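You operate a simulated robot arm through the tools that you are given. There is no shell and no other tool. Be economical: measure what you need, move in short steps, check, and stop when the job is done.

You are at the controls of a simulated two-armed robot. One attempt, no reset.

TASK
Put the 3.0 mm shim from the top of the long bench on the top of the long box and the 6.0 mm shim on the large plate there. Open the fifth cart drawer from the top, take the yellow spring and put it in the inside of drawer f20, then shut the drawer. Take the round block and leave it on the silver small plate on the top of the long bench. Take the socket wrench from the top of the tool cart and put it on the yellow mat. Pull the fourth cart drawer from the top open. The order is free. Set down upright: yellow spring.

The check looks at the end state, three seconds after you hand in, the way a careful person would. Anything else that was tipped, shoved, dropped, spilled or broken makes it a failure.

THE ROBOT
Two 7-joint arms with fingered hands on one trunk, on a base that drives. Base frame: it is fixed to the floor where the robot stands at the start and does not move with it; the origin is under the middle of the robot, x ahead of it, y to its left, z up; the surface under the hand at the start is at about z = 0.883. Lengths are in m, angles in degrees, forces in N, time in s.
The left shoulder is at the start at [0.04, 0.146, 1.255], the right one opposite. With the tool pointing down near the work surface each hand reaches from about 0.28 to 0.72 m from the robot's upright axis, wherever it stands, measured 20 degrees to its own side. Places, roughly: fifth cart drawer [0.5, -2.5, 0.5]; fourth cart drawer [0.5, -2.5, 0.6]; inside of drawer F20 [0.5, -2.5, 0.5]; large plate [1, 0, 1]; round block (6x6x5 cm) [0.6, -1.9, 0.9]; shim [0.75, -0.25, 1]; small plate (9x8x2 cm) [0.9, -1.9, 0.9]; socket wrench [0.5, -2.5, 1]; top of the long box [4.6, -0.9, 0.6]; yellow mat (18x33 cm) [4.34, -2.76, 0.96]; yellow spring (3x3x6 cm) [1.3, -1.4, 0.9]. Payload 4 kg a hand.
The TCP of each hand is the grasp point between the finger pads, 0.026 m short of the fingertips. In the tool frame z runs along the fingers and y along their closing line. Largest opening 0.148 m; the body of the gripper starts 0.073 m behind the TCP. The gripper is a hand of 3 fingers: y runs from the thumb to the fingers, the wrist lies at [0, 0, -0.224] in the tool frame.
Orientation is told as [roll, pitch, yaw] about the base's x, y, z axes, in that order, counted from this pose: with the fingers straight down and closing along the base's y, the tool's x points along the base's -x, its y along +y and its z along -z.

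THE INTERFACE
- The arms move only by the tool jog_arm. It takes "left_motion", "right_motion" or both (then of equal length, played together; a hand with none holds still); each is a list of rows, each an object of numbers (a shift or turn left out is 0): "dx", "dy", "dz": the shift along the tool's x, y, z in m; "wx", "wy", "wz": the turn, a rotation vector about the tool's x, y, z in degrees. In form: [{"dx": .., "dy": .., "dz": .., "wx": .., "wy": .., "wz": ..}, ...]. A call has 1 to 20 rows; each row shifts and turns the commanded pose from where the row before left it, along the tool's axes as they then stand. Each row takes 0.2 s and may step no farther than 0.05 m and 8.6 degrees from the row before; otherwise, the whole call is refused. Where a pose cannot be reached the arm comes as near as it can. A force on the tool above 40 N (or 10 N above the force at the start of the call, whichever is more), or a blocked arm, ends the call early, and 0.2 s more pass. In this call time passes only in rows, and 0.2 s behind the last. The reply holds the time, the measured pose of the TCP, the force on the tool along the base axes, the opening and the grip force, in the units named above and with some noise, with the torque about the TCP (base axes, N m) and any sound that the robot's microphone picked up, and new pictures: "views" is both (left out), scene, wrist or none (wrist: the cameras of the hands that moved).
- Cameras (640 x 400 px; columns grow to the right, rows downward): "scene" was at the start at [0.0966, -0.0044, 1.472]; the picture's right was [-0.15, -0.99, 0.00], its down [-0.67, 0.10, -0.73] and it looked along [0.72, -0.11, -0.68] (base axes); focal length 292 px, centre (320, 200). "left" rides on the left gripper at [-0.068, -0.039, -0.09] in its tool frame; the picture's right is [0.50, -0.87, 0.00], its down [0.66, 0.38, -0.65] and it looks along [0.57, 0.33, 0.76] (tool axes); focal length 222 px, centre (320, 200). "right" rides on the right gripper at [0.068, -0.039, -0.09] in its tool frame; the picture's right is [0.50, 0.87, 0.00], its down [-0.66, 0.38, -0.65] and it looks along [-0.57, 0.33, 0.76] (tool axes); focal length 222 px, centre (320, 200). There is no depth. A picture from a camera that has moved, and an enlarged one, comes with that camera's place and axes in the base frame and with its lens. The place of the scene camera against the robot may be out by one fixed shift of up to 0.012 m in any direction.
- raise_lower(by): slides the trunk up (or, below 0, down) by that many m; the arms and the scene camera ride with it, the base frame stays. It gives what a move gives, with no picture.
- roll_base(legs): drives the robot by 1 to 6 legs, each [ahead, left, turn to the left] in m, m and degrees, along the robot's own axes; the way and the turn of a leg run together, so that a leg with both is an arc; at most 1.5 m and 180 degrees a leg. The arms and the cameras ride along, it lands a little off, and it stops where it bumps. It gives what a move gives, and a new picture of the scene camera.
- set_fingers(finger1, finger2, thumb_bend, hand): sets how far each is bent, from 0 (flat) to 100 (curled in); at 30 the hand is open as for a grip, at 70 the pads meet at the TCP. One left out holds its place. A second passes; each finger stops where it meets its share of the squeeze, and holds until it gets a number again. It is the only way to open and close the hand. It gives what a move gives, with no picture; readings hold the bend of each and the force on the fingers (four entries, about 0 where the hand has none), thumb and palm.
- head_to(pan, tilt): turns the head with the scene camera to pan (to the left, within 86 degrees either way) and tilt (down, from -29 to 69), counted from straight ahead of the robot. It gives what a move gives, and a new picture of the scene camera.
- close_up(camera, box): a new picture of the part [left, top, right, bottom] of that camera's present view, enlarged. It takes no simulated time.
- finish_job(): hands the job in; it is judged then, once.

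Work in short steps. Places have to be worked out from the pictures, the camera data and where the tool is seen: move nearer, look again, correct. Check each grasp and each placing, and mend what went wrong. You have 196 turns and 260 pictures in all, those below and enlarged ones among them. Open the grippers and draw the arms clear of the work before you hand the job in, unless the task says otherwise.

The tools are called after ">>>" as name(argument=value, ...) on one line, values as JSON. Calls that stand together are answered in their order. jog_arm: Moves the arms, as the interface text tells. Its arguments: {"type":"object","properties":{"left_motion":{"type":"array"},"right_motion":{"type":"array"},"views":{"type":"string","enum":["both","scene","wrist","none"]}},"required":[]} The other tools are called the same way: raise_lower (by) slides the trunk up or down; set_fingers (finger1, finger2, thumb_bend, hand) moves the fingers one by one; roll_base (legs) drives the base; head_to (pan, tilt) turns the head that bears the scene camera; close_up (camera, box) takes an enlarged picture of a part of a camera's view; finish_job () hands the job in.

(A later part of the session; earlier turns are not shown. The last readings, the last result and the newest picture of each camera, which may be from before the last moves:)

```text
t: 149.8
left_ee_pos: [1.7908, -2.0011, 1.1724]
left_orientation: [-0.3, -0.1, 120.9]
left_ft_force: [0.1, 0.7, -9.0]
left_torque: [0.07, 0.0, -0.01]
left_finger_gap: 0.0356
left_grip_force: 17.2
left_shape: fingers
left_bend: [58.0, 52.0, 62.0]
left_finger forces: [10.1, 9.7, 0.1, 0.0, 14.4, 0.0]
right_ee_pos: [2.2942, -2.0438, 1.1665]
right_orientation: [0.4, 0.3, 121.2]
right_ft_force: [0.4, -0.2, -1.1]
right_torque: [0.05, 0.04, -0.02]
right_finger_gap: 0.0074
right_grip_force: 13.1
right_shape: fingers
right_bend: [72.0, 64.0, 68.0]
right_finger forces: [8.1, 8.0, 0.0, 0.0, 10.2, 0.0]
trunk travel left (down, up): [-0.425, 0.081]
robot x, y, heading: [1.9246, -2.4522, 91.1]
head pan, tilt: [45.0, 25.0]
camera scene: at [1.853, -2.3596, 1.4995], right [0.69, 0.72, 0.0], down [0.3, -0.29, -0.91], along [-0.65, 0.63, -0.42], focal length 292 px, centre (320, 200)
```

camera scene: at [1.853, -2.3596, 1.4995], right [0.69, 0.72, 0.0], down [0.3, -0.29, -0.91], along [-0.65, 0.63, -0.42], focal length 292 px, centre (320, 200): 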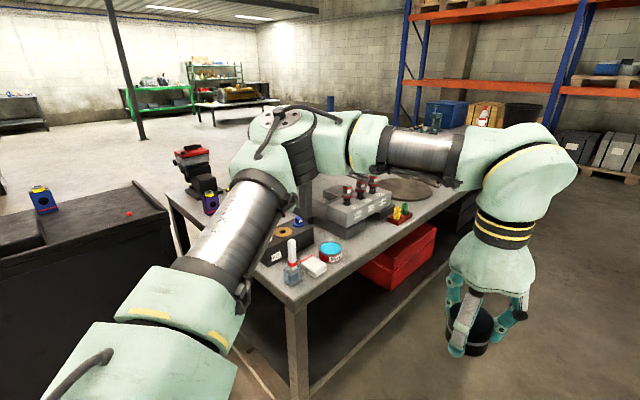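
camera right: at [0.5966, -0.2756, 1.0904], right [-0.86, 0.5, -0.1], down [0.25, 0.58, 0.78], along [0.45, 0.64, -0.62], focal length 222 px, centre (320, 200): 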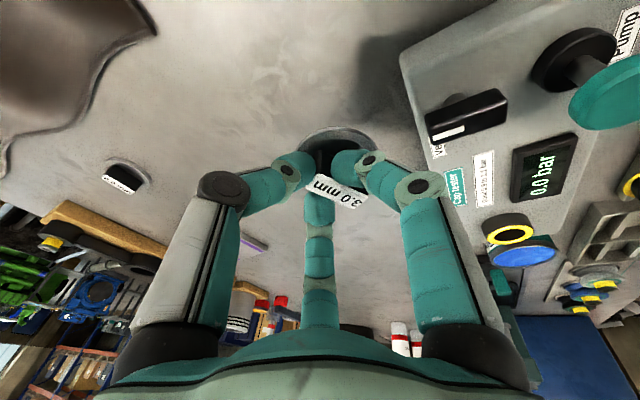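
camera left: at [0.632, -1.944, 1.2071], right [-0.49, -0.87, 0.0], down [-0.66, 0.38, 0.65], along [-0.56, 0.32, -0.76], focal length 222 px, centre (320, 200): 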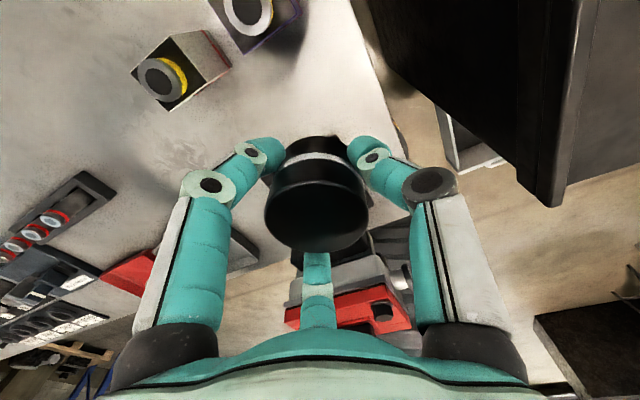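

I see the yellow spring in a red rack on the bench's back edge. First I place the block: tuck the left hand and move sideways to stand behind the cart near the bench end (about [1.25,-2.32]).

>>> jog_arm(left_motion=[{"dx": 0.021, "dy": 0.0236}, {"dx": 0.021, "dy": 0.0236}, {"dx": 0.021, "dy": 0.0236}, {"dx": 0.021, "dy": 0.0236}, {"dx": 0.021, "dy": 0.0236}], views="none")

>>> roll_base(legs=[[0.0, 0.4, 0], [0.05, 0, 17]])

>>> head_to(pan=40, tilt=50)

```text
t: 151.1
left_ee_pos: [1.7434, -2.1534, 1.1716]
left_orientation: [-0.4, -0.3, 121.0]
left_ft_force: [-0.3, 0.6, -8.1]
left_torque: [0.12, -0.03, -0.01]
left_finger_gap: 0.0352
left_grip_force: 18.2
left_shape: fingers
left_bend: [58.0, 52.0, 62.0]
left_finger forces: [10.6, 10.9, 0.0, 0.1, 14.9, 0.0]
right_ee_pos: [2.2935, -2.0452, 1.1672]
right_orientation: [0.2, 0.2, 121.3]
right_ft_force: [0.4, -0.9, -0.4]
right_torque: [-0.01, -0.03, -0.04]
right_finger_gap: 0.0075
right_grip_force: 13.5
right_shape: fingers
right_bend: [72.0, 64.0, 68.0]
right_finger forces: [8.1, 8.0, 0.0, 0.0, 10.1, 0.0]
trunk travel left (down, up): [-0.425, 0.081]
robot x, y, heading: [1.9257, -2.4513, 91.2]
head pan, tilt: [45.0, 25.0]
```

```text
t: 154.5
left_ee_pos: [1.2556, -2.1786, 1.1717]
left_orientation: [-0.3, -0.2, 138.1]
left_ft_force: [0.3, 0.2, -8.9]
left_torque: [0.07, -0.01, -0.03]
left_finger_gap: 0.0353
left_grip_force: 18.0
left_shape: fingers
left_bend: [58.0, 52.0, 62.0]
left_finger forces: [10.6, 10.9, 0.0, 0.0, 14.8, 0.0]
right_ee_pos: [1.7493, -1.9142, 1.1677]
right_orientation: [0.3, 0.1, 138.5]
right_ft_force: [0.3, -0.1, -1.1]
right_torque: [-0.01, 0.01, -0.01]
right_finger_gap: 0.0074
right_grip_force: 13.3
right_shape: fingers
right_bend: [72.0, 64.0, 68.0]
right_finger forces: [8.2, 8.0, 0.0, 0.0, 10.2, 0.0]
trunk travel left (down, up): [-0.425, 0.081]
robot x, y, heading: [1.5195, -2.4081, 108.2]
head pan, tilt: [45.0, 25.0]
camera scene: at [1.4239, -2.3428, 1.4997], right [0.45, 0.89, 0.0], down [0.38, -0.19, -0.91], along [-0.81, 0.41, -0.42], focal length 292 px, centre (320, 200)
```

scene: 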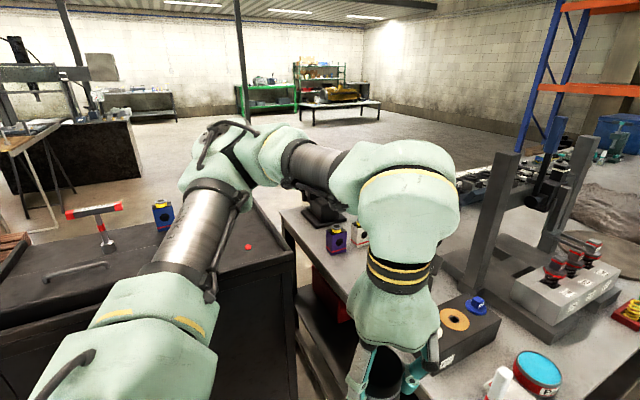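

```text
t: 155.4
left_ee_pos: [1.2558, -2.1768, 1.1706]
left_orientation: [-0.3, -0.1, 138.1]
left_ft_force: [-0.7, -0.5, -8.7]
left_torque: [0.1, -0.02, -0.02]
left_finger_gap: 0.0351
left_grip_force: 17.7
left_shape: fingers
left_bend: [58.0, 52.0, 62.0]
left_finger forces: [10.8, 10.9, 0.1, 0.1, 14.8, 0.1]
right_ee_pos: [1.7467, -1.9108, 1.1676]
right_orientation: [0.3, 0.4, 138.5]
right_ft_force: [0.7, 0.1, -1.5]
right_torque: [0.01, 0.0, 0.0]
right_finger_gap: 0.0074
right_grip_force: 13.3
right_shape: fingers
right_bend: [72.0, 64.0, 68.0]
right_finger forces: [8.1, 8.1, 0.1, 0.1, 10.2, 0.0]
trunk travel left (down, up): [-0.425, 0.081]
robot x, y, heading: [1.52, -2.4109, 108.2]
head pan, tilt: [40.0, 50.0]
camera scene: at [1.4396, -2.3428, 1.4621], right [0.53, 0.85, 0.0], down [0.65, -0.4, -0.64], along [-0.55, 0.34, -0.77], focal length 292 px, centre (320, 200)
```

scene: 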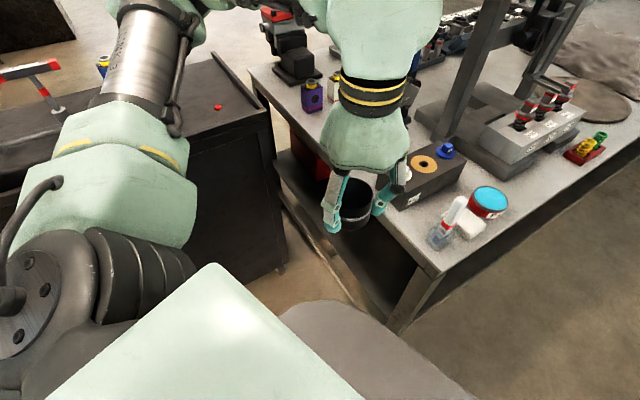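

The space is free. I drive closer to about [1.15,-2.27].

>>> roll_base(legs=[[0.12, 0.309, 0], [0.12, 0, 0]])

>>> head_to(pan=22, tilt=52)

```text
t: 158.4
left_ee_pos: [0.8902, -2.047, 1.1732]
left_orientation: [-0.5, -0.2, 137.9]
left_ft_force: [-0.5, -1.3, -8.8]
left_torque: [0.07, -0.02, 0.02]
left_finger_gap: 0.0353
left_grip_force: 17.9
left_shape: fingers
left_bend: [58.0, 53.0, 62.0]
left_finger forces: [10.6, 10.7, 0.0, 0.0, 14.7, 0.1]
right_ee_pos: [1.3847, -1.7831, 1.1697]
right_orientation: [0.3, 0.3, 138.3]
right_ft_force: [-0.7, -0.8, -1.1]
right_torque: [0.05, 0.03, -0.01]
right_finger_gap: 0.0073
right_grip_force: 12.6
right_shape: fingers
right_bend: [72.0, 64.0, 68.0]
right_finger forces: [8.2, 8.1, 0.1, 0.0, 10.2, 0.0]
trunk travel left (down, up): [-0.425, 0.081]
robot x, y, heading: [1.1473, -2.2809, 108.2]
head pan, tilt: [40.0, 50.0]
camera scene: at [1.0738, -2.2135, 1.4622], right [0.53, 0.85, 0.0], down [0.65, -0.4, -0.64], along [-0.55, 0.34, -0.77], focal length 292 px, centre (320, 200)
```

scene: 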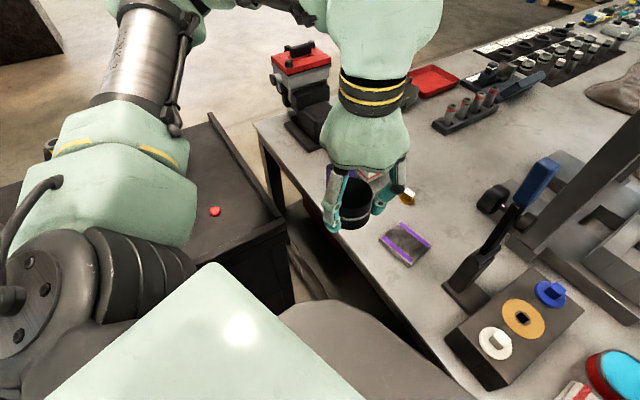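

```text
t: 159.2
left_ee_pos: [0.8885, -2.0427, 1.1715]
left_orientation: [-0.3, 0.0, 138.1]
left_ft_force: [-0.1, 0.3, -8.3]
left_torque: [0.04, -0.04, 0.01]
left_finger_gap: 0.0352
left_grip_force: 18.3
left_shape: fingers
left_bend: [58.0, 53.0, 62.0]
left_finger forces: [10.6, 10.8, 0.0, 0.0, 14.9, 0.0]
right_ee_pos: [1.3829, -1.7792, 1.1668]
right_orientation: [0.4, 0.3, 138.3]
right_ft_force: [0.0, 0.1, -0.8]
right_torque: [0.03, -0.01, -0.01]
right_finger_gap: 0.0072
right_grip_force: 13.3
right_shape: fingers
right_bend: [72.0, 64.0, 68.0]
right_finger forces: [8.1, 8.0, 0.0, 0.0, 10.3, 0.0]
trunk travel left (down, up): [-0.425, 0.081]
robot x, y, heading: [1.1519, -2.2804, 108.1]
head pan, tilt: [22.0, 52.0]
camera scene: at [1.0901, -2.1923, 1.4593], right [0.77, 0.64, 0.0], down [0.51, -0.6, -0.61], along [-0.4, 0.47, -0.79], focal length 292 px, centre (320, 200)
```

scene: 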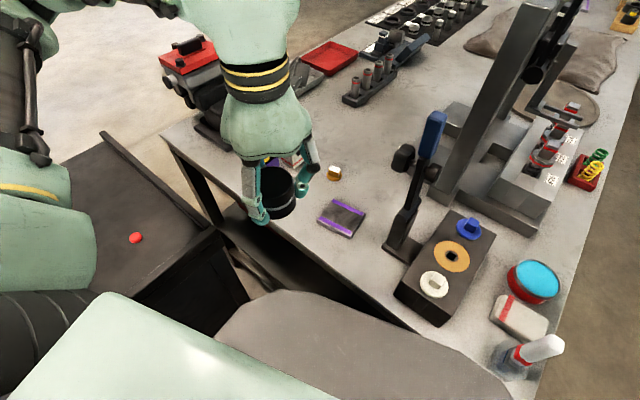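

The plate is seen at ≈[0.876,-1.869]. I move the block above it.

>>> jog_arm(left_motion=[{"dx": -0.025, "dy": -0.0242}, {"dx": -0.025, "dy": -0.0242}, {"dx": -0.025, "dy": -0.0242}, {"dx": -0.025, "dy": -0.0242}, {"dx": -0.025, "dy": -0.0242}], views="both")

```text
t: 160.4
left_ee_pos: [0.8776, -1.8687, 1.172]
left_orientation: [-0.3, -0.1, 137.9]
left_ft_force: [-0.9, 1.0, -8.8]
left_torque: [0.05, -0.01, -0.01]
left_finger_gap: 0.0351
left_grip_force: 18.1
left_shape: fingers
left_bend: [58.0, 53.0, 62.0]
left_finger forces: [10.8, 10.6, 0.1, 0.0, 14.9, 0.0]
right_ee_pos: [1.3839, -1.779, 1.1667]
right_orientation: [0.5, 0.2, 138.4]
right_ft_force: [0.3, 0.4, -0.8]
right_torque: [0.03, -0.04, -0.02]
right_finger_gap: 0.0075
right_grip_force: 13.1
right_shape: fingers
right_bend: [72.0, 64.0, 68.0]
right_finger forces: [8.1, 8.0, 0.0, 0.0, 10.2, 0.0]
trunk travel left (down, up): [-0.425, 0.081]
robot x, y, heading: [1.1556, -2.276, 108.0]
head pan, tilt: [22.0, 52.0]
camera scene: at [1.0911, -2.1914, 1.4593], right [0.77, 0.64, 0.0], down [0.51, -0.6, -0.61], along [-0.4, 0.47, -0.79], focal length 292 px, centre (320, 200)
camera left: at [0.854, -1.7943, 1.2628], right [0.95, 0.31, 0.0], down [0.23, -0.72, 0.65], along [0.2, -0.62, -0.76], focal length 222 px, centre (320, 200)
```

scene: 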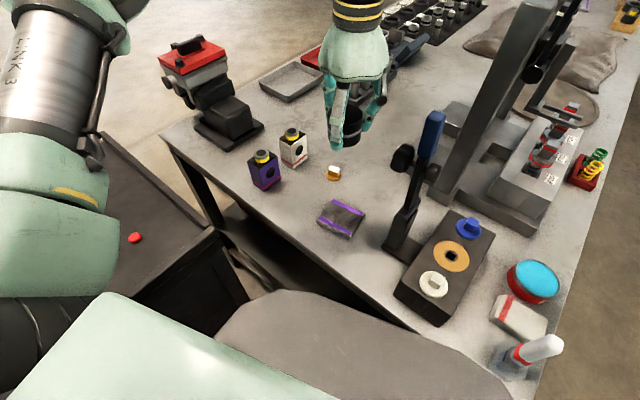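
left: 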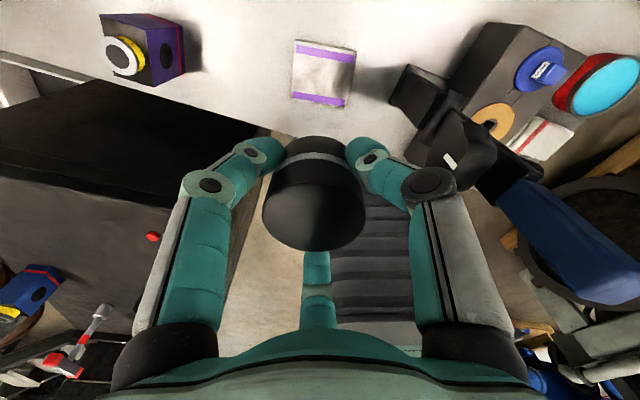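

Wrist camera gives the plate at [0.879,-1.861]. I correct and lower to z≈0.95.

>>> jog_arm(left_motion=[{"dx": -0.0046, "dy": -0.0066, "dz": 0.03}, {"dz": 0.04}, {"dz": 0.04}, {"dz": 0.04}, {"dz": 0.04}, {"dz": 0.03}], views="both")

```text
t: 161.8
left_ee_pos: [0.8799, -1.8617, 0.9524]
left_orientation: [-0.3, -0.1, 137.9]
left_ft_force: [0.0, -0.5, -7.4]
left_torque: [0.04, -0.02, 0.0]
left_finger_gap: 0.035
left_grip_force: 18.2
left_shape: fingers
left_bend: [58.0, 53.0, 62.0]
left_finger forces: [10.7, 10.7, 0.1, 0.1, 14.3, 0.1]
right_ee_pos: [1.3845, -1.78, 1.1668]
right_orientation: [0.3, 0.3, 138.2]
right_ft_force: [0.5, 0.5, -1.3]
right_torque: [-0.01, -0.03, -0.01]
right_finger_gap: 0.0074
right_grip_force: 13.2
right_shape: fingers
right_bend: [72.0, 64.0, 68.0]
right_finger forces: [8.2, 8.0, 0.0, 0.1, 10.2, 0.0]
trunk travel left (down, up): [-0.425, 0.081]
robot x, y, heading: [1.1527, -2.2748, 108.1]
head pan, tilt: [22.0, 52.0]
camera scene: at [1.0904, -2.1932, 1.4594], right [0.77, 0.64, 0.0], down [0.51, -0.6, -0.61], along [-0.4, 0.47, -0.79], focal length 292 px, centre (320, 200)
camera left: at [0.8559, -1.7867, 1.0428], right [0.95, 0.31, 0.0], down [0.23, -0.72, 0.65], along [0.2, -0.62, -0.76], focal length 222 px, centre (320, 200)
```

scene: 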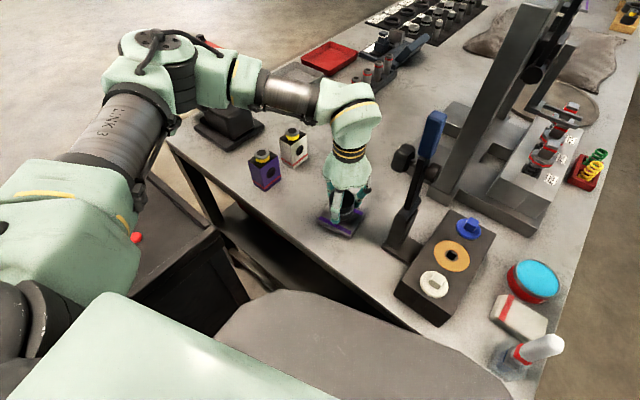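
left: 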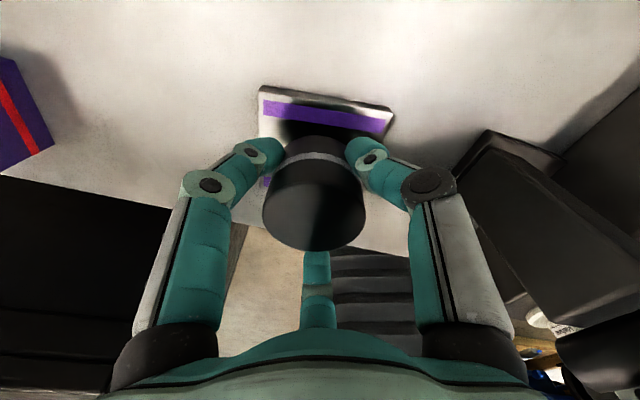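

Centred over the plate. I lower in small steps until contact shows.

>>> jog_arm(left_motion=[{"dz": 0.005}, {"dz": 0.005}, {"dz": 0.004}, {"dz": 0.003}], views="wrist")

```text
t: 162.8
left_ee_pos: [0.8799, -1.8622, 0.9356]
left_orientation: [-0.3, -0.2, 137.9]
left_ft_force: [-0.1, -0.1, -8.1]
left_torque: [0.07, 0.03, 0.02]
left_finger_gap: 0.0352
left_grip_force: 17.9
left_shape: fingers
left_bend: [58.0, 53.0, 62.0]
left_finger forces: [10.7, 10.6, 0.0, 0.1, 14.3, 0.0]
right_ee_pos: [1.3839, -1.7804, 1.1673]
right_orientation: [0.3, 0.3, 138.3]
right_ft_force: [1.1, -0.1, -1.0]
right_torque: [-0.02, 0.01, 0.01]
right_finger_gap: 0.0074
right_grip_force: 12.9
right_shape: fingers
right_bend: [72.0, 64.0, 68.0]
right_finger forces: [8.2, 8.0, 0.0, 0.0, 10.2, 0.0]
trunk travel left (down, up): [-0.425, 0.081]
robot x, y, heading: [1.1501, -2.2774, 108.1]
head pan, tilt: [22.0, 52.0]
camera left: at [0.8557, -1.7867, 1.026], right [0.95, 0.31, 0.0], down [0.23, -0.72, 0.65], along [0.2, -0.62, -0.76], focal length 222 px, centre (320, 200)
```

left: 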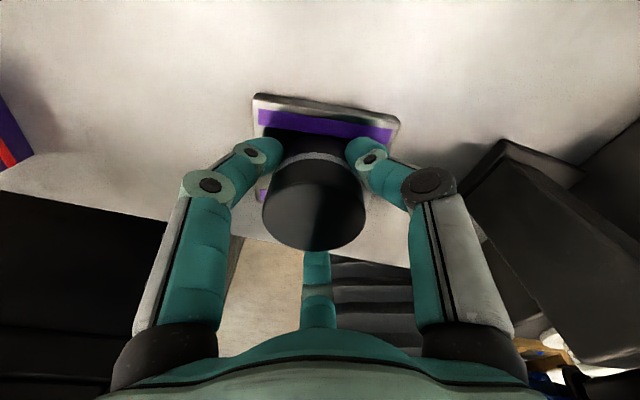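

No contact yet. Continue down.

>>> jog_arm(left_motion=[{"dz": 0.003}, {"dz": 0.003}, {"dz": 0.003}, {"dz": 0.003}], views="none")

```text
t: 163.8
left_ee_pos: [0.8806, -1.8613, 0.9263]
left_orientation: [-0.6, -0.4, 137.8]
left_ft_force: [-2.1, 0.1, 22.3]
left_torque: [-0.56, 0.07, -0.01]
left_finger_gap: 0.0348
left_grip_force: 23.6
left_shape: fingers
left_bend: [57.0, 52.0, 63.0]
left_finger forces: [12.9, 18.3, 0.0, 0.0, 15.8, 0.1]
right_ee_pos: [1.3841, -1.7817, 1.1682]
right_orientation: [0.2, 0.1, 138.4]
right_ft_force: [-0.6, 0.5, -1.1]
right_torque: [0.02, -0.01, 0.0]
right_finger_gap: 0.0075
right_grip_force: 13.3
right_shape: fingers
right_bend: [72.0, 64.0, 68.0]
right_finger forces: [8.2, 8.0, 0.0, 0.0, 10.2, 0.0]
trunk travel left (down, up): [-0.425, 0.081]
robot x, y, heading: [1.1518, -2.2823, 108.2]
head pan, tilt: [22.0, 52.0]
```

Contact (22 N up). I relieve 2 mm and open the hand, then lift.

>>> jog_arm(left_motion=[{"dz": -0.002}], views="none")

>>> set_fingers(hand="left", finger1=44, finger2=44, thumb_bend=44)

>>> jog_arm(left_motion=[{"dz": -0.02}, {"dz": -0.04}, {"dz": -0.04}, {"dz": -0.04}, {"dz": -0.04}, {"dz": -0.04}], views="both")

```text
t: 164.2
left_ee_pos: [0.8806, -1.8624, 0.9277]
left_orientation: [-0.4, -0.3, 137.9]
left_ft_force: [-2.5, 3.1, 20.7]
left_torque: [-0.34, 0.1, 0.0]
left_finger_gap: 0.035
left_grip_force: 23.1
left_shape: fingers
left_bend: [57.0, 52.0, 63.0]
left_finger forces: [13.1, 15.5, 0.0, 0.0, 17.1, 0.0]
right_ee_pos: [1.3828, -1.7813, 1.1687]
right_orientation: [0.3, 0.2, 138.3]
right_ft_force: [0.4, 0.4, -1.7]
right_torque: [0.04, -0.04, 0.03]
right_finger_gap: 0.0075
right_grip_force: 13.3
right_shape: fingers
right_bend: [72.0, 64.0, 68.0]
right_finger forces: [8.3, 8.0, 0.1, 0.1, 10.3, 0.1]
trunk travel left (down, up): [-0.425, 0.081]
robot x, y, heading: [1.1534, -2.2825, 107.9]
head pan, tilt: [22.0, 52.0]
```

```text
t: 165.2
left_ee_pos: [0.8804, -1.8632, 0.9239]
left_orientation: [-0.2, -0.1, 137.9]
left_ft_force: [0.5, 0.0, 1.4]
left_torque: [0.01, -0.07, 0.0]
left_finger_gap: 0.0816
left_grip_force: 0.1
left_shape: fingers
left_bend: [44.0, 44.0, 44.0]
left_finger forces: [0.1, 0.0, 0.1, 0.0, 1.1, 0.0]
right_ee_pos: [1.3838, -1.7813, 1.1684]
right_orientation: [0.3, 0.2, 138.3]
right_ft_force: [0.0, -0.1, -1.1]
right_torque: [0.01, -0.01, 0.03]
right_finger_gap: 0.0072
right_grip_force: 13.1
right_shape: fingers
right_bend: [72.0, 64.0, 68.0]
right_finger forces: [8.2, 8.0, 0.0, 0.0, 10.1, 0.0]
trunk travel left (down, up): [-0.425, 0.081]
robot x, y, heading: [1.1505, -2.281, 108.0]
head pan, tilt: [22.0, 52.0]
```

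```text
t: 166.6
left_ee_pos: [0.8815, -1.864, 1.1469]
left_orientation: [-0.3, -0.2, 137.9]
left_ft_force: [0.3, -0.1, -0.4]
left_torque: [-0.01, 0.0, -0.02]
left_finger_gap: 0.0818
left_grip_force: 0.1
left_shape: fingers
left_bend: [44.0, 44.0, 44.0]
left_finger forces: [0.0, 0.1, 0.0, 0.0, 0.0, 0.0]
right_ee_pos: [1.3858, -1.782, 1.1676]
right_orientation: [0.3, 0.1, 138.2]
right_ft_force: [0.1, -0.2, -1.7]
right_torque: [0.04, -0.03, -0.01]
right_finger_gap: 0.0076
right_grip_force: 13.1
right_shape: fingers
right_bend: [72.0, 64.0, 68.0]
right_finger forces: [8.3, 8.0, 0.1, 0.0, 10.0, 0.0]
trunk travel left (down, up): [-0.425, 0.081]
robot x, y, heading: [1.1525, -2.2779, 108.0]
head pan, tilt: [22.0, 52.0]
camera scene: at [1.092, -2.1949, 1.4596], right [0.77, 0.64, 0.0], down [0.51, -0.6, -0.62], along [-0.4, 0.47, -0.79], focal length 292 px, centre (320, 200)
camera left: at [0.857, -1.7898, 1.2376], right [0.95, 0.31, 0.0], down [0.23, -0.72, 0.65], along [0.2, -0.62, -0.76], focal length 222 px, centre (320, 200)
```

scene: 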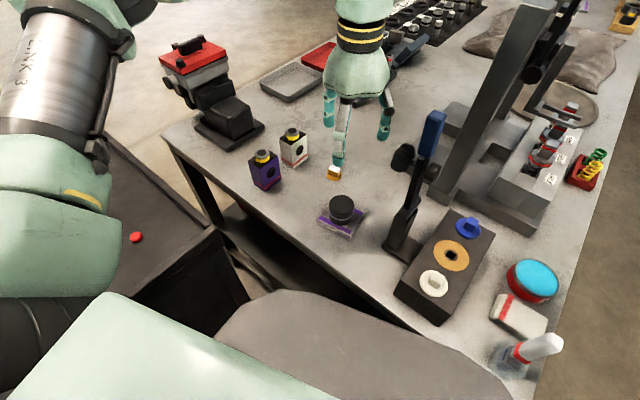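
left: 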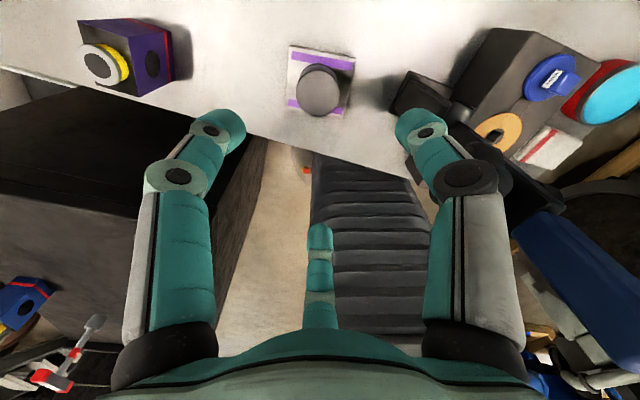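

The block sits on the plate. I tuck the left hand back, drive behind the bench to about y≈0 for the 6.0 mm shim.

>>> jog_arm(left_motion=[{"dx": 0.025, "dy": 0.0242, "dz": -0.01}, {"dx": 0.025, "dy": 0.0242}, {"dx": 0.025, "dy": 0.0242}, {"dx": 0.025, "dy": 0.0242}, {"dx": 0.025, "dy": 0.0242}], views="none")

>>> roll_base(legs=[[-0.3, -0.5, 0], [0, -0.25, 0], [0, 0, 72], [0, -1.2, 0], [0, -1.15, 0]])

>>> head_to(pan=0, tilt=40)

```text
t: 167.8
left_ee_pos: [0.8911, -2.0367, 1.155]
left_orientation: [-0.3, -0.3, 137.9]
left_ft_force: [1.0, 0.2, -0.2]
left_torque: [-0.01, 0.02, -0.02]
left_finger_gap: 0.0817
left_grip_force: 0.1
left_shape: fingers
left_bend: [44.0, 44.0, 44.0]
left_finger forces: [0.0, 0.0, 0.1, 0.1, 0.1, 0.0]
right_ee_pos: [1.3833, -1.7814, 1.1678]
right_orientation: [0.2, 0.1, 138.3]
right_ft_force: [-0.2, -0.4, -0.7]
right_torque: [0.03, 0.01, 0.02]
right_finger_gap: 0.0076
right_grip_force: 12.7
right_shape: fingers
right_bend: [72.0, 64.0, 68.0]
right_finger forces: [8.2, 7.9, 0.0, 0.0, 10.1, 0.0]
trunk travel left (down, up): [-0.425, 0.081]
robot x, y, heading: [1.1496, -2.2757, 108.1]
head pan, tilt: [22.0, 52.0]
```

```text
t: 186.9
left_ee_pos: [1.6356, -0.1481, 1.1557]
left_orientation: [-0.3, -0.1, -149.8]
left_ft_force: [-0.5, 0.8, -0.1]
left_torque: [-0.02, 0.02, 0.0]
left_finger_gap: 0.0817
left_grip_force: 0.0
left_shape: fingers
left_bend: [44.0, 44.0, 44.0]
left_finger forces: [0.0, 0.0, 0.0, 0.1, 0.0, 0.0]
right_ee_pos: [1.543, 0.3973, 1.1682]
right_orientation: [0.2, 0.2, -149.4]
right_ft_force: [-0.5, -0.7, -1.2]
right_torque: [0.03, -0.01, -0.01]
right_finger_gap: 0.0071
right_grip_force: 12.7
right_shape: fingers
right_bend: [72.0, 64.0, 68.0]
right_finger forces: [8.0, 7.9, 0.0, 0.1, 10.0, 0.0]
trunk travel left (down, up): [-0.425, 0.081]
robot x, y, heading: [1.948, 0.0276, -179.4]
head pan, tilt: [22.0, 52.0]
camera scene: at [1.8515, 0.0043, 1.4595], right [-0.38, 0.92, 0.0], down [0.73, 0.3, -0.62], along [-0.57, -0.23, -0.79], focal length 292 px, centre (320, 200)
```

scene: 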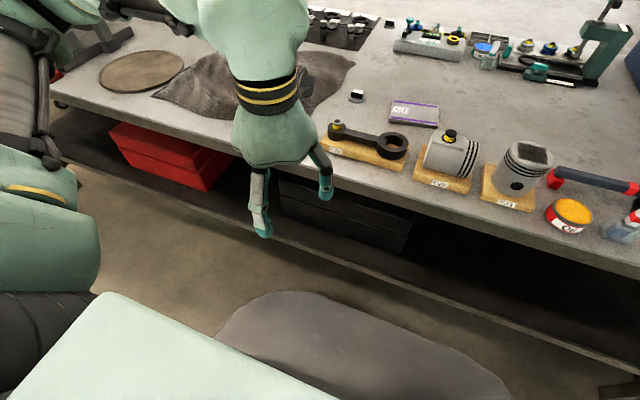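

```text
t: 187.8
left_ee_pos: [1.6359, -0.148, 1.1552]
left_orientation: [-0.3, -0.2, -149.8]
left_ft_force: [0.7, -0.3, 0.8]
left_torque: [0.01, 0.0, 0.01]
left_finger_gap: 0.0819
left_grip_force: 0.0
left_shape: fingers
left_bend: [44.0, 44.0, 44.0]
left_finger forces: [0.0, 0.1, 0.1, 0.0, 0.0, 0.0]
right_ee_pos: [1.5426, 0.3978, 1.1688]
right_orientation: [0.3, 0.1, -149.4]
right_ft_force: [-0.2, 0.1, -2.1]
right_torque: [-0.02, 0.01, -0.01]
right_finger_gap: 0.0072
right_grip_force: 13.0
right_shape: fingers
right_bend: [72.0, 64.0, 68.0]
right_finger forces: [8.0, 8.0, 0.0, 0.0, 10.0, 0.0]
trunk travel left (down, up): [-0.425, 0.081]
robot x, y, heading: [1.9452, 0.0226, -179.5]
head pan, tilt: [0.0, 40.0]
camera scene: at [1.836, 0.0332, 1.4763], right [-0.01, 1.0, 0.0], down [0.64, 0.0, -0.77], along [-0.77, -0.01, -0.64], focal length 292 px, centre (320, 200)
```

scene: 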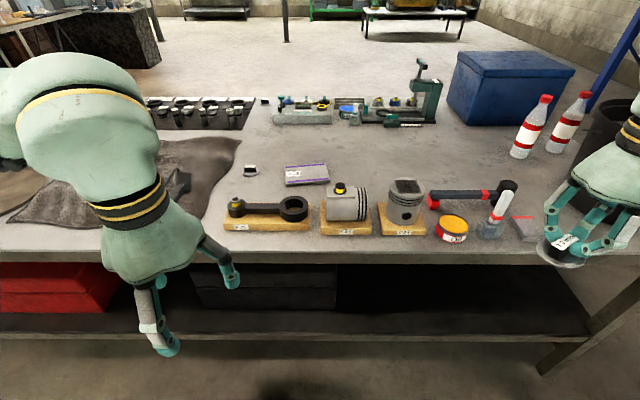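

The 6.0 mm shim is ahead-left at ≈[0.975,-0.218], the A22 plate at ≈[0.994,-0.026]. I raise the right hand, drive 0.42 ahead to the bench edge, then lower the trunk a little.

>>> jog_arm(right_motion=[{"dz": -0.03}, {"dz": -0.03}, {"dz": -0.03}, {"dz": -0.03}], left_motion=[{"dz": -0.03}, {"dz": -0.03}, {"dz": -0.03}, {"dz": -0.03}], views="none")

>>> roll_base(legs=[[0.42, 0, 0]])

>>> raise_lower(by=-0.14)

```text
t: 188.8
left_ee_pos: [1.6374, -0.1497, 1.2759]
left_orientation: [-0.3, -0.3, -149.8]
left_ft_force: [0.0, 0.3, 1.0]
left_torque: [0.02, -0.04, 0.01]
left_finger_gap: 0.0816
left_grip_force: 0.1
left_shape: fingers
left_bend: [44.0, 44.0, 44.0]
left_finger forces: [0.0, 0.0, 0.1, 0.0, 0.1, 0.0]
right_ee_pos: [1.5438, 0.3982, 1.2881]
right_orientation: [0.3, 0.2, -149.4]
right_ft_force: [0.6, -0.7, -0.7]
right_torque: [0.01, 0.01, 0.0]
right_finger_gap: 0.0071
right_grip_force: 13.3
right_shape: fingers
right_bend: [72.0, 64.0, 68.0]
right_finger forces: [8.1, 8.0, 0.0, 0.1, 10.0, 0.1]
trunk travel left (down, up): [-0.425, 0.081]
robot x, y, heading: [1.945, 0.0238, -179.6]
head pan, tilt: [0.0, 40.0]
```

```text
t: 191.3
left_ee_pos: [1.2215, -0.1517, 1.2744]
left_orientation: [-0.3, -0.3, -149.6]
left_ft_force: [-0.4, -0.9, -0.5]
left_torque: [0.01, 0.01, 0.01]
left_finger_gap: 0.0818
left_grip_force: 0.1
left_shape: fingers
left_bend: [44.0, 44.0, 44.0]
left_finger forces: [0.0, 0.1, 0.1, 0.1, 0.0, 0.1]
right_ee_pos: [1.1227, 0.3932, 1.2885]
right_orientation: [0.2, 0.1, -149.3]
right_ft_force: [-0.3, 0.5, -1.6]
right_torque: [0.04, 0.02, 0.0]
right_finger_gap: 0.0069
right_grip_force: 12.8
right_shape: fingers
right_bend: [72.0, 64.0, 68.0]
right_finger forces: [8.1, 7.9, 0.0, 0.0, 10.0, 0.0]
trunk travel left (down, up): [-0.425, 0.081]
robot x, y, heading: [1.5297, 0.0263, -179.4]
head pan, tilt: [0.0, 40.0]
camera scene: at [1.4191, 0.0295, 1.4764], right [-0.01, 1.0, 0.0], down [0.64, 0.01, -0.77], along [-0.77, -0.01, -0.64], focal length 292 px, centre (320, 200)
```

scene: 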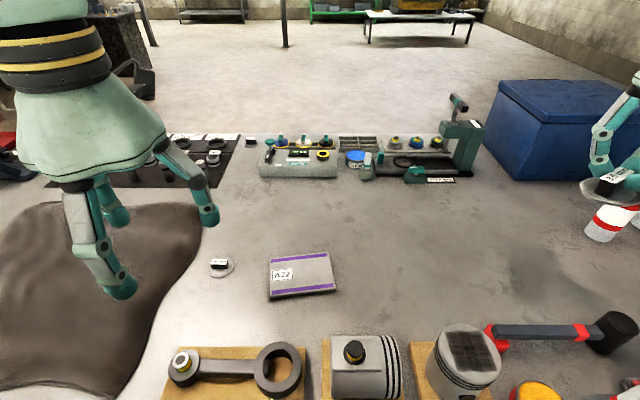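

```text
t: 193.0
left_ee_pos: [1.2217, -0.153, 1.1353]
left_orientation: [-0.4, -0.2, -149.6]
left_ft_force: [-1.1, 0.8, -0.2]
left_torque: [0.0, 0.03, 0.02]
left_finger_gap: 0.0818
left_grip_force: 0.0
left_shape: fingers
left_bend: [44.0, 44.0, 44.0]
left_finger forces: [0.0, 0.1, 0.0, 0.0, 0.1, 0.0]
right_ee_pos: [1.1251, 0.3935, 1.1485]
right_orientation: [0.3, 0.1, -149.1]
right_ft_force: [1.3, 0.5, -1.4]
right_torque: [0.01, 0.0, -0.03]
right_finger_gap: 0.0071
right_grip_force: 12.9
right_shape: fingers
right_bend: [72.0, 64.0, 68.0]
right_finger forces: [8.1, 7.9, 0.1, 0.1, 9.9, 0.0]
trunk travel left (down, up): [-0.285, 0.221]
robot x, y, heading: [1.5318, 0.0231, -179.6]
head pan, tilt: [0.0, 40.0]
```

Shim refined to [0.977,-0.217], plate [0.993,-0.018]. Move the left hand above the shim.

>>> jog_arm(left_motion=[{"dx": -0.0406, "dy": -0.0115}, {"dx": -0.0406, "dy": -0.0115}, {"dx": -0.0406, "dy": -0.0115}, {"dx": -0.0406, "dy": -0.0115}, {"dx": -0.0406, "dy": -0.0115}, {"dx": -0.0406, "dy": -0.0115}], views="both")

```text
t: 194.4
left_ee_pos: [0.9749, -0.2154, 1.1351]
left_orientation: [-0.2, -0.1, -149.8]
left_ft_force: [0.5, 0.1, 0.1]
left_torque: [-0.01, -0.02, 0.01]
left_finger_gap: 0.0815
left_grip_force: 0.1
left_shape: fingers
left_bend: [44.0, 44.0, 44.0]
left_finger forces: [0.1, 0.0, 0.1, 0.0, 0.1, 0.0]
right_ee_pos: [1.1225, 0.3946, 1.1466]
right_orientation: [0.3, 0.2, -149.1]
right_ft_force: [-0.4, -0.5, -2.3]
right_torque: [-0.02, 0.0, -0.01]
right_finger_gap: 0.007
right_grip_force: 12.9
right_shape: fingers
right_bend: [72.0, 64.0, 68.0]
right_finger forces: [8.0, 7.9, 0.1, 0.0, 9.9, 0.1]
trunk travel left (down, up): [-0.285, 0.221]
robot x, y, heading: [1.5321, 0.0236, -179.5]
head pan, tilt: [0.0, 40.0]
camera scene: at [1.417, 0.0301, 1.3359], right [-0.01, 1.0, 0.0], down [0.64, 0.01, -0.77], along [-0.77, -0.01, -0.64], focal length 292 px, centre (320, 200)
camera left: at [0.8966, -0.2159, 1.2265], right [-0.01, 1.0, 0.0], down [0.76, 0.0, 0.65], along [0.65, 0.01, -0.76], focal length 222 px, centre (320, 200)
```

scene: 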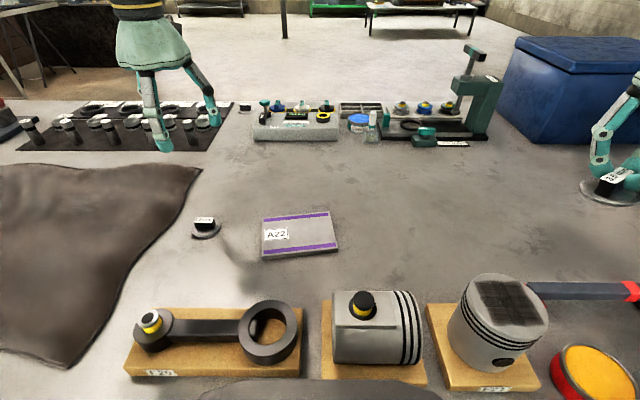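
left: 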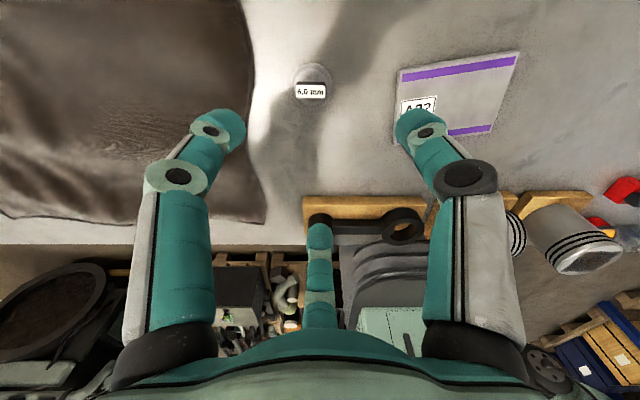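

Shim at ≈[0.972,-0.224]. I pre-bend to 50, correct, and descend to 0.945.

>>> set_fingers(hand="left", finger1=50, finger2=50, thumb_bend=50)

>>> jog_arm(left_motion=[{"dx": -0.0071, "dy": 0.0063, "dz": 0.03}, {"dz": 0.04}, {"dz": 0.04}, {"dz": 0.04}, {"dz": 0.04}], views="wrist")

```text
t: 195.4
left_ee_pos: [0.9755, -0.2162, 1.1361]
left_orientation: [-0.3, -0.1, -149.7]
left_ft_force: [-0.2, -0.2, -0.3]
left_torque: [-0.03, 0.0, -0.01]
left_finger_gap: 0.0627
left_grip_force: 0.0
left_shape: fingers
left_bend: [50.0, 50.0, 50.0]
left_finger forces: [0.1, 0.0, 0.0, 0.1, 0.1, 0.0]
right_ee_pos: [1.1248, 0.3936, 1.1465]
right_orientation: [0.3, 0.2, -149.2]
right_ft_force: [0.6, -0.4, -1.5]
right_torque: [-0.01, 0.05, 0.02]
right_finger_gap: 0.0067
right_grip_force: 12.8
right_shape: fingers
right_bend: [72.0, 64.0, 68.0]
right_finger forces: [8.0, 7.9, 0.0, 0.0, 9.8, 0.0]
trunk travel left (down, up): [-0.285, 0.221]
robot x, y, heading: [1.5318, 0.0233, -179.6]
head pan, tilt: [0.0, 40.0]
```

```text
t: 196.6
left_ee_pos: [0.9707, -0.2262, 0.945]
left_orientation: [-0.4, -0.1, -149.6]
left_ft_force: [-0.3, 0.2, -0.6]
left_torque: [0.01, 0.02, 0.03]
left_finger_gap: 0.0626
left_grip_force: 0.1
left_shape: fingers
left_bend: [50.0, 50.0, 50.0]
left_finger forces: [0.0, 0.0, 0.0, 0.0, 0.0, 0.0]
right_ee_pos: [1.1228, 0.3935, 1.1467]
right_orientation: [0.4, 0.4, -149.3]
right_ft_force: [-0.3, 0.4, -1.5]
right_torque: [0.01, 0.0, 0.0]
right_finger_gap: 0.0068
right_grip_force: 12.9
right_shape: fingers
right_bend: [72.0, 64.0, 68.0]
right_finger forces: [8.1, 7.9, 0.0, 0.0, 9.9, 0.0]
trunk travel left (down, up): [-0.285, 0.221]
robot x, y, heading: [1.5275, 0.022, -179.5]
head pan, tilt: [0.0, 40.0]
camera left: at [0.8927, -0.2251, 1.0366], right [-0.01, 1.0, 0.0], down [0.76, 0.0, 0.65], along [0.65, 0.01, -0.76], focal length 222 px, centre (320, 200)
```

left: 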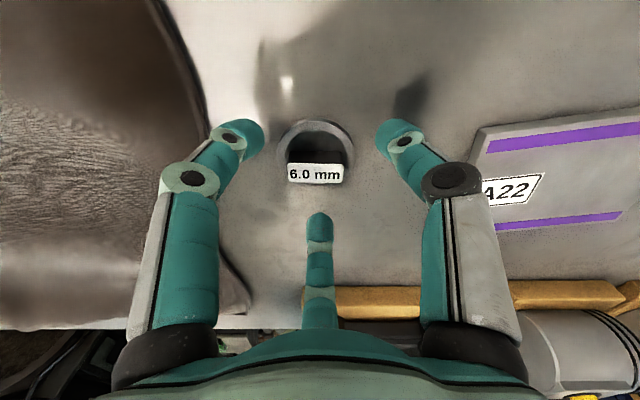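

Aligned with the handle. Descend to 0.924 and close.

>>> jog_arm(left_motion=[{"dx": 0.002, "dz": 0.011}, {"dz": 0.01}], views="none")

>>> set_fingers(hand="left", finger1=74, finger2=74, thumb_bend=74)

>>> jog_arm(left_motion=[{"dz": -0.01}, {"dz": -0.03}, {"dz": -0.03}], views="both")

```text
t: 197.2
left_ee_pos: [0.9722, -0.2235, 0.9244]
left_orientation: [-0.2, -0.3, -149.7]
left_ft_force: [0.0, 0.8, -0.7]
left_torque: [0.01, 0.0, 0.01]
left_finger_gap: 0.0626
left_grip_force: 0.0
left_shape: fingers
left_bend: [50.0, 50.0, 50.0]
left_finger forces: [0.1, 0.0, 0.1, 0.1, 0.0, 0.0]
right_ee_pos: [1.1234, 0.3944, 1.1478]
right_orientation: [0.3, 0.3, -149.1]
right_ft_force: [0.1, 0.4, -1.3]
right_torque: [0.01, 0.02, -0.03]
right_finger_gap: 0.007
right_grip_force: 13.4
right_shape: fingers
right_bend: [72.0, 64.0, 68.0]
right_finger forces: [8.0, 7.7, 0.1, 0.0, 9.9, 0.0]
trunk travel left (down, up): [-0.285, 0.221]
robot x, y, heading: [1.5281, 0.0212, -179.7]
head pan, tilt: [0.0, 40.0]
```

```text
t: 198.2
left_ee_pos: [0.9727, -0.2244, 0.9248]
left_orientation: [-0.3, -0.1, -149.6]
left_ft_force: [0.5, 0.4, -0.2]
left_torque: [-0.03, -0.06, 0.01]
left_finger_gap: 0.0006
left_grip_force: 10.8
left_shape: fingers
left_bend: [72.0, 62.0, 68.0]
left_finger forces: [4.2, 11.0, 0.0, 0.0, 6.5, 0.0]
right_ee_pos: [1.1243, 0.3941, 1.1466]
right_orientation: [0.3, 0.2, -149.2]
right_ft_force: [-0.5, 1.8, -2.3]
right_torque: [0.02, 0.02, 0.02]
right_finger_gap: 0.0073
right_grip_force: 12.7
right_shape: fingers
right_bend: [72.0, 64.0, 68.0]
right_finger forces: [8.0, 7.9, 0.1, 0.0, 9.9, 0.0]
trunk travel left (down, up): [-0.285, 0.221]
robot x, y, heading: [1.5298, 0.0217, -179.6]
head pan, tilt: [0.0, 40.0]
```

```text
t: 199.0
left_ee_pos: [0.9753, -0.2239, 0.9954]
left_orientation: [-0.3, -0.1, -149.6]
left_ft_force: [0.2, -0.3, -1.9]
left_torque: [0.01, -0.01, -0.04]
left_finger_gap: 0.0
left_grip_force: 11.0
left_shape: fingers
left_bend: [72.0, 62.0, 68.0]
left_finger forces: [4.5, 10.7, 0.0, 0.0, 6.5, 0.0]
right_ee_pos: [1.1235, 0.3947, 1.1473]
right_orientation: [0.3, 0.2, -149.2]
right_ft_force: [-0.1, 0.4, -0.3]
right_torque: [0.0, 0.01, -0.02]
right_finger_gap: 0.0071
right_grip_force: 13.1
right_shape: fingers
right_bend: [72.0, 64.0, 68.0]
right_finger forces: [8.0, 7.9, 0.0, 0.0, 10.0, 0.0]
trunk travel left (down, up): [-0.285, 0.221]
robot x, y, heading: [1.5288, 0.0216, -179.5]
head pan, tilt: [0.0, 40.0]
camera scene: at [1.4187, 0.0297, 1.3361], right [-0.01, 1.0, 0.0], down [0.64, 0.01, -0.77], along [-0.77, -0.01, -0.64], focal length 292 px, centre (320, 200)
camera left: at [0.8966, -0.2236, 1.0859], right [-0.01, 1.0, 0.0], down [0.76, 0.0, 0.65], along [0.65, 0.01, -0.76], focal length 222 px, centre (320, 200)
```

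scene: 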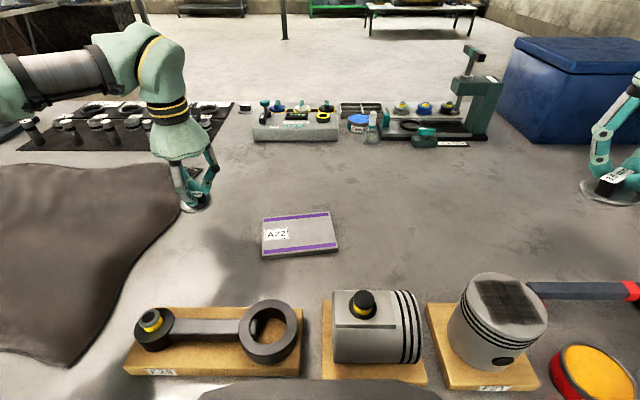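
left: 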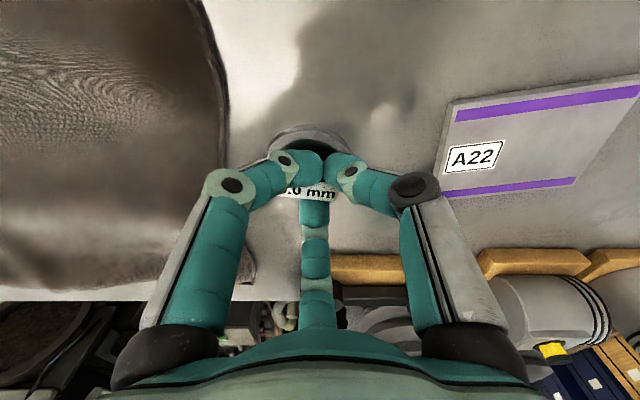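

The 6.0 mm shim is held. I carry it over the A22 plate centre (≈[0.99,-0.016]).

>>> jog_arm(left_motion=[{"dx": 0.0237, "dy": -0.0345, "dz": -0.01}, {"dx": 0.0237, "dy": -0.0345}, {"dx": 0.0237, "dy": -0.0345}, {"dx": 0.0237, "dy": -0.0345}, {"dx": 0.0237, "dy": -0.0345}], views="both")

```text
t: 200.2
left_ee_pos: [0.9879, -0.0128, 1.0043]
left_orientation: [-0.1, -0.2, -149.6]
left_ft_force: [-0.5, -0.1, -1.4]
left_torque: [-0.02, 0.01, -0.01]
left_finger_gap: 0.0
left_grip_force: 10.2
left_shape: fingers
left_bend: [72.0, 62.0, 68.0]
left_finger forces: [4.5, 10.4, 0.0, 0.1, 6.4, 0.0]
right_ee_pos: [1.1227, 0.3946, 1.1455]
right_orientation: [0.4, 0.2, -149.1]
right_ft_force: [-0.5, -0.1, -1.7]
right_torque: [0.0, 0.0, 0.01]
right_finger_gap: 0.0066
right_grip_force: 13.0
right_shape: fingers
right_bend: [72.0, 64.0, 68.0]
right_finger forces: [7.9, 7.9, 0.1, 0.1, 10.1, 0.0]
trunk travel left (down, up): [-0.285, 0.221]
robot x, y, heading: [1.5328, 0.0205, -179.4]
head pan, tilt: [0.0, 40.0]
camera scene: at [1.4182, 0.0313, 1.336], right [-0.01, 1.0, 0.0], down [0.64, 0.0, -0.77], along [-0.77, -0.01, -0.64], focal length 292 px, centre (320, 200)
camera left: at [0.9101, -0.0133, 1.096], right [-0.01, 1.0, 0.0], down [0.76, 0.0, 0.65], along [0.65, 0.01, -0.76], focal length 222 px, centre (320, 200)
```

scene: 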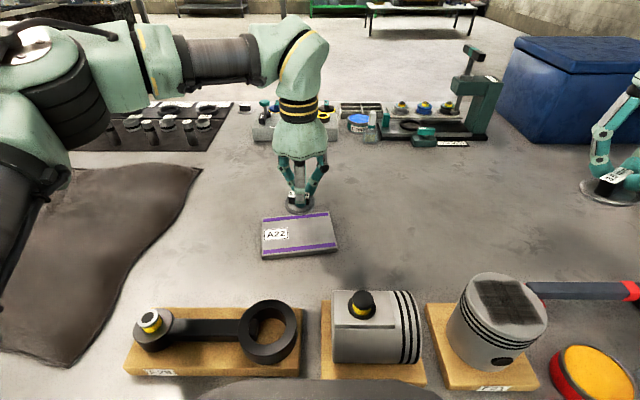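
left: 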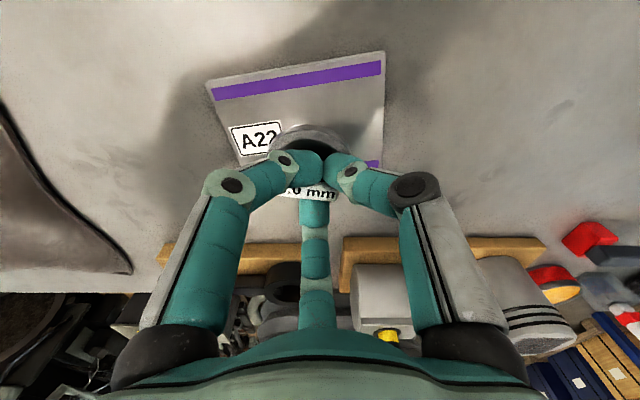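

Nearly centred. Small correction, lower to ≈0.95 then gently to contact.

>>> jog_arm(left_motion=[{"dx": -0.0066, "dy": 0.0054, "dz": 0.02}, {"dz": 0.02}, {"dz": 0.012}, {"dz": 0.003}, {"dz": 0.003}, {"dz": 0.003}], views="wrist")

```text
t: 201.6
left_ee_pos: [0.9854, -0.0222, 0.9428]
left_orientation: [-0.3, -0.1, -149.6]
left_ft_force: [0.2, -0.2, -1.7]
left_torque: [0.02, 0.02, 0.02]
left_finger_gap: 0.0
left_grip_force: 11.1
left_shape: fingers
left_bend: [72.0, 62.0, 68.0]
left_finger forces: [4.6, 10.5, 0.1, 0.0, 6.4, 0.0]
right_ee_pos: [1.1235, 0.3928, 1.147]
right_orientation: [0.3, 0.1, -149.2]
right_ft_force: [0.7, 0.0, -1.8]
right_torque: [0.0, 0.03, 0.0]
right_finger_gap: 0.007
right_grip_force: 13.4
right_shape: fingers
right_bend: [72.0, 64.0, 68.0]
right_finger forces: [7.9, 8.0, 0.0, 0.0, 9.9, 0.1]
trunk travel left (down, up): [-0.285, 0.221]
robot x, y, heading: [1.5287, 0.024, -179.5]
head pan, tilt: [0.0, 40.0]
camera left: at [0.9072, -0.0229, 1.0351], right [-0.01, 1.0, 0.0], down [0.76, 0.0, 0.65], along [0.65, 0.01, -0.76], focal length 222 px, centre (320, 200)
```

left: 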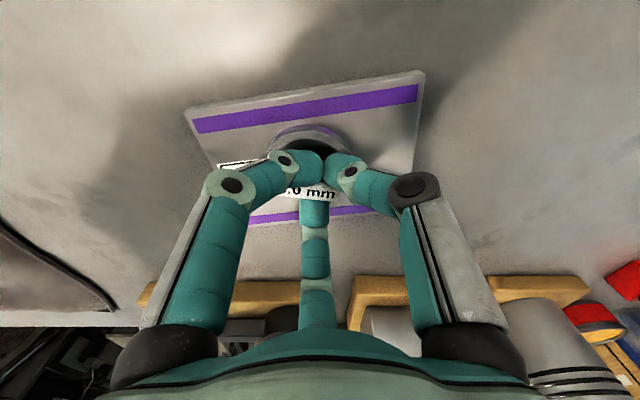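

Still no contact; it's centred on the plate. Continue down in 2–3 mm steps.

>>> jog_arm(left_motion=[{"dz": 0.003}, {"dz": 0.003}, {"dz": 0.002}, {"dz": 0.002}], views="none")

```text
t: 202.6
left_ee_pos: [0.9838, -0.0233, 0.9344]
left_orientation: [-0.3, -0.2, -149.6]
left_ft_force: [-1.1, 1.4, 2.2]
left_torque: [0.01, -0.06, 0.02]
left_finger_gap: 0.0001
left_grip_force: 12.8
left_shape: fingers
left_bend: [72.0, 62.0, 68.0]
left_finger forces: [5.4, 11.7, 0.0, 0.0, 8.6, 0.1]
right_ee_pos: [1.1242, 0.3933, 1.1471]
right_orientation: [0.3, 0.1, -149.2]
right_ft_force: [-0.2, -0.7, -1.1]
right_torque: [0.01, 0.03, -0.05]
right_finger_gap: 0.0068
right_grip_force: 12.8
right_shape: fingers
right_bend: [72.0, 64.0, 68.0]
right_finger forces: [8.1, 7.9, 0.1, 0.1, 9.9, 0.0]
trunk travel left (down, up): [-0.285, 0.221]
robot x, y, heading: [1.5301, 0.023, -179.4]
head pan, tilt: [0.0, 40.0]
```

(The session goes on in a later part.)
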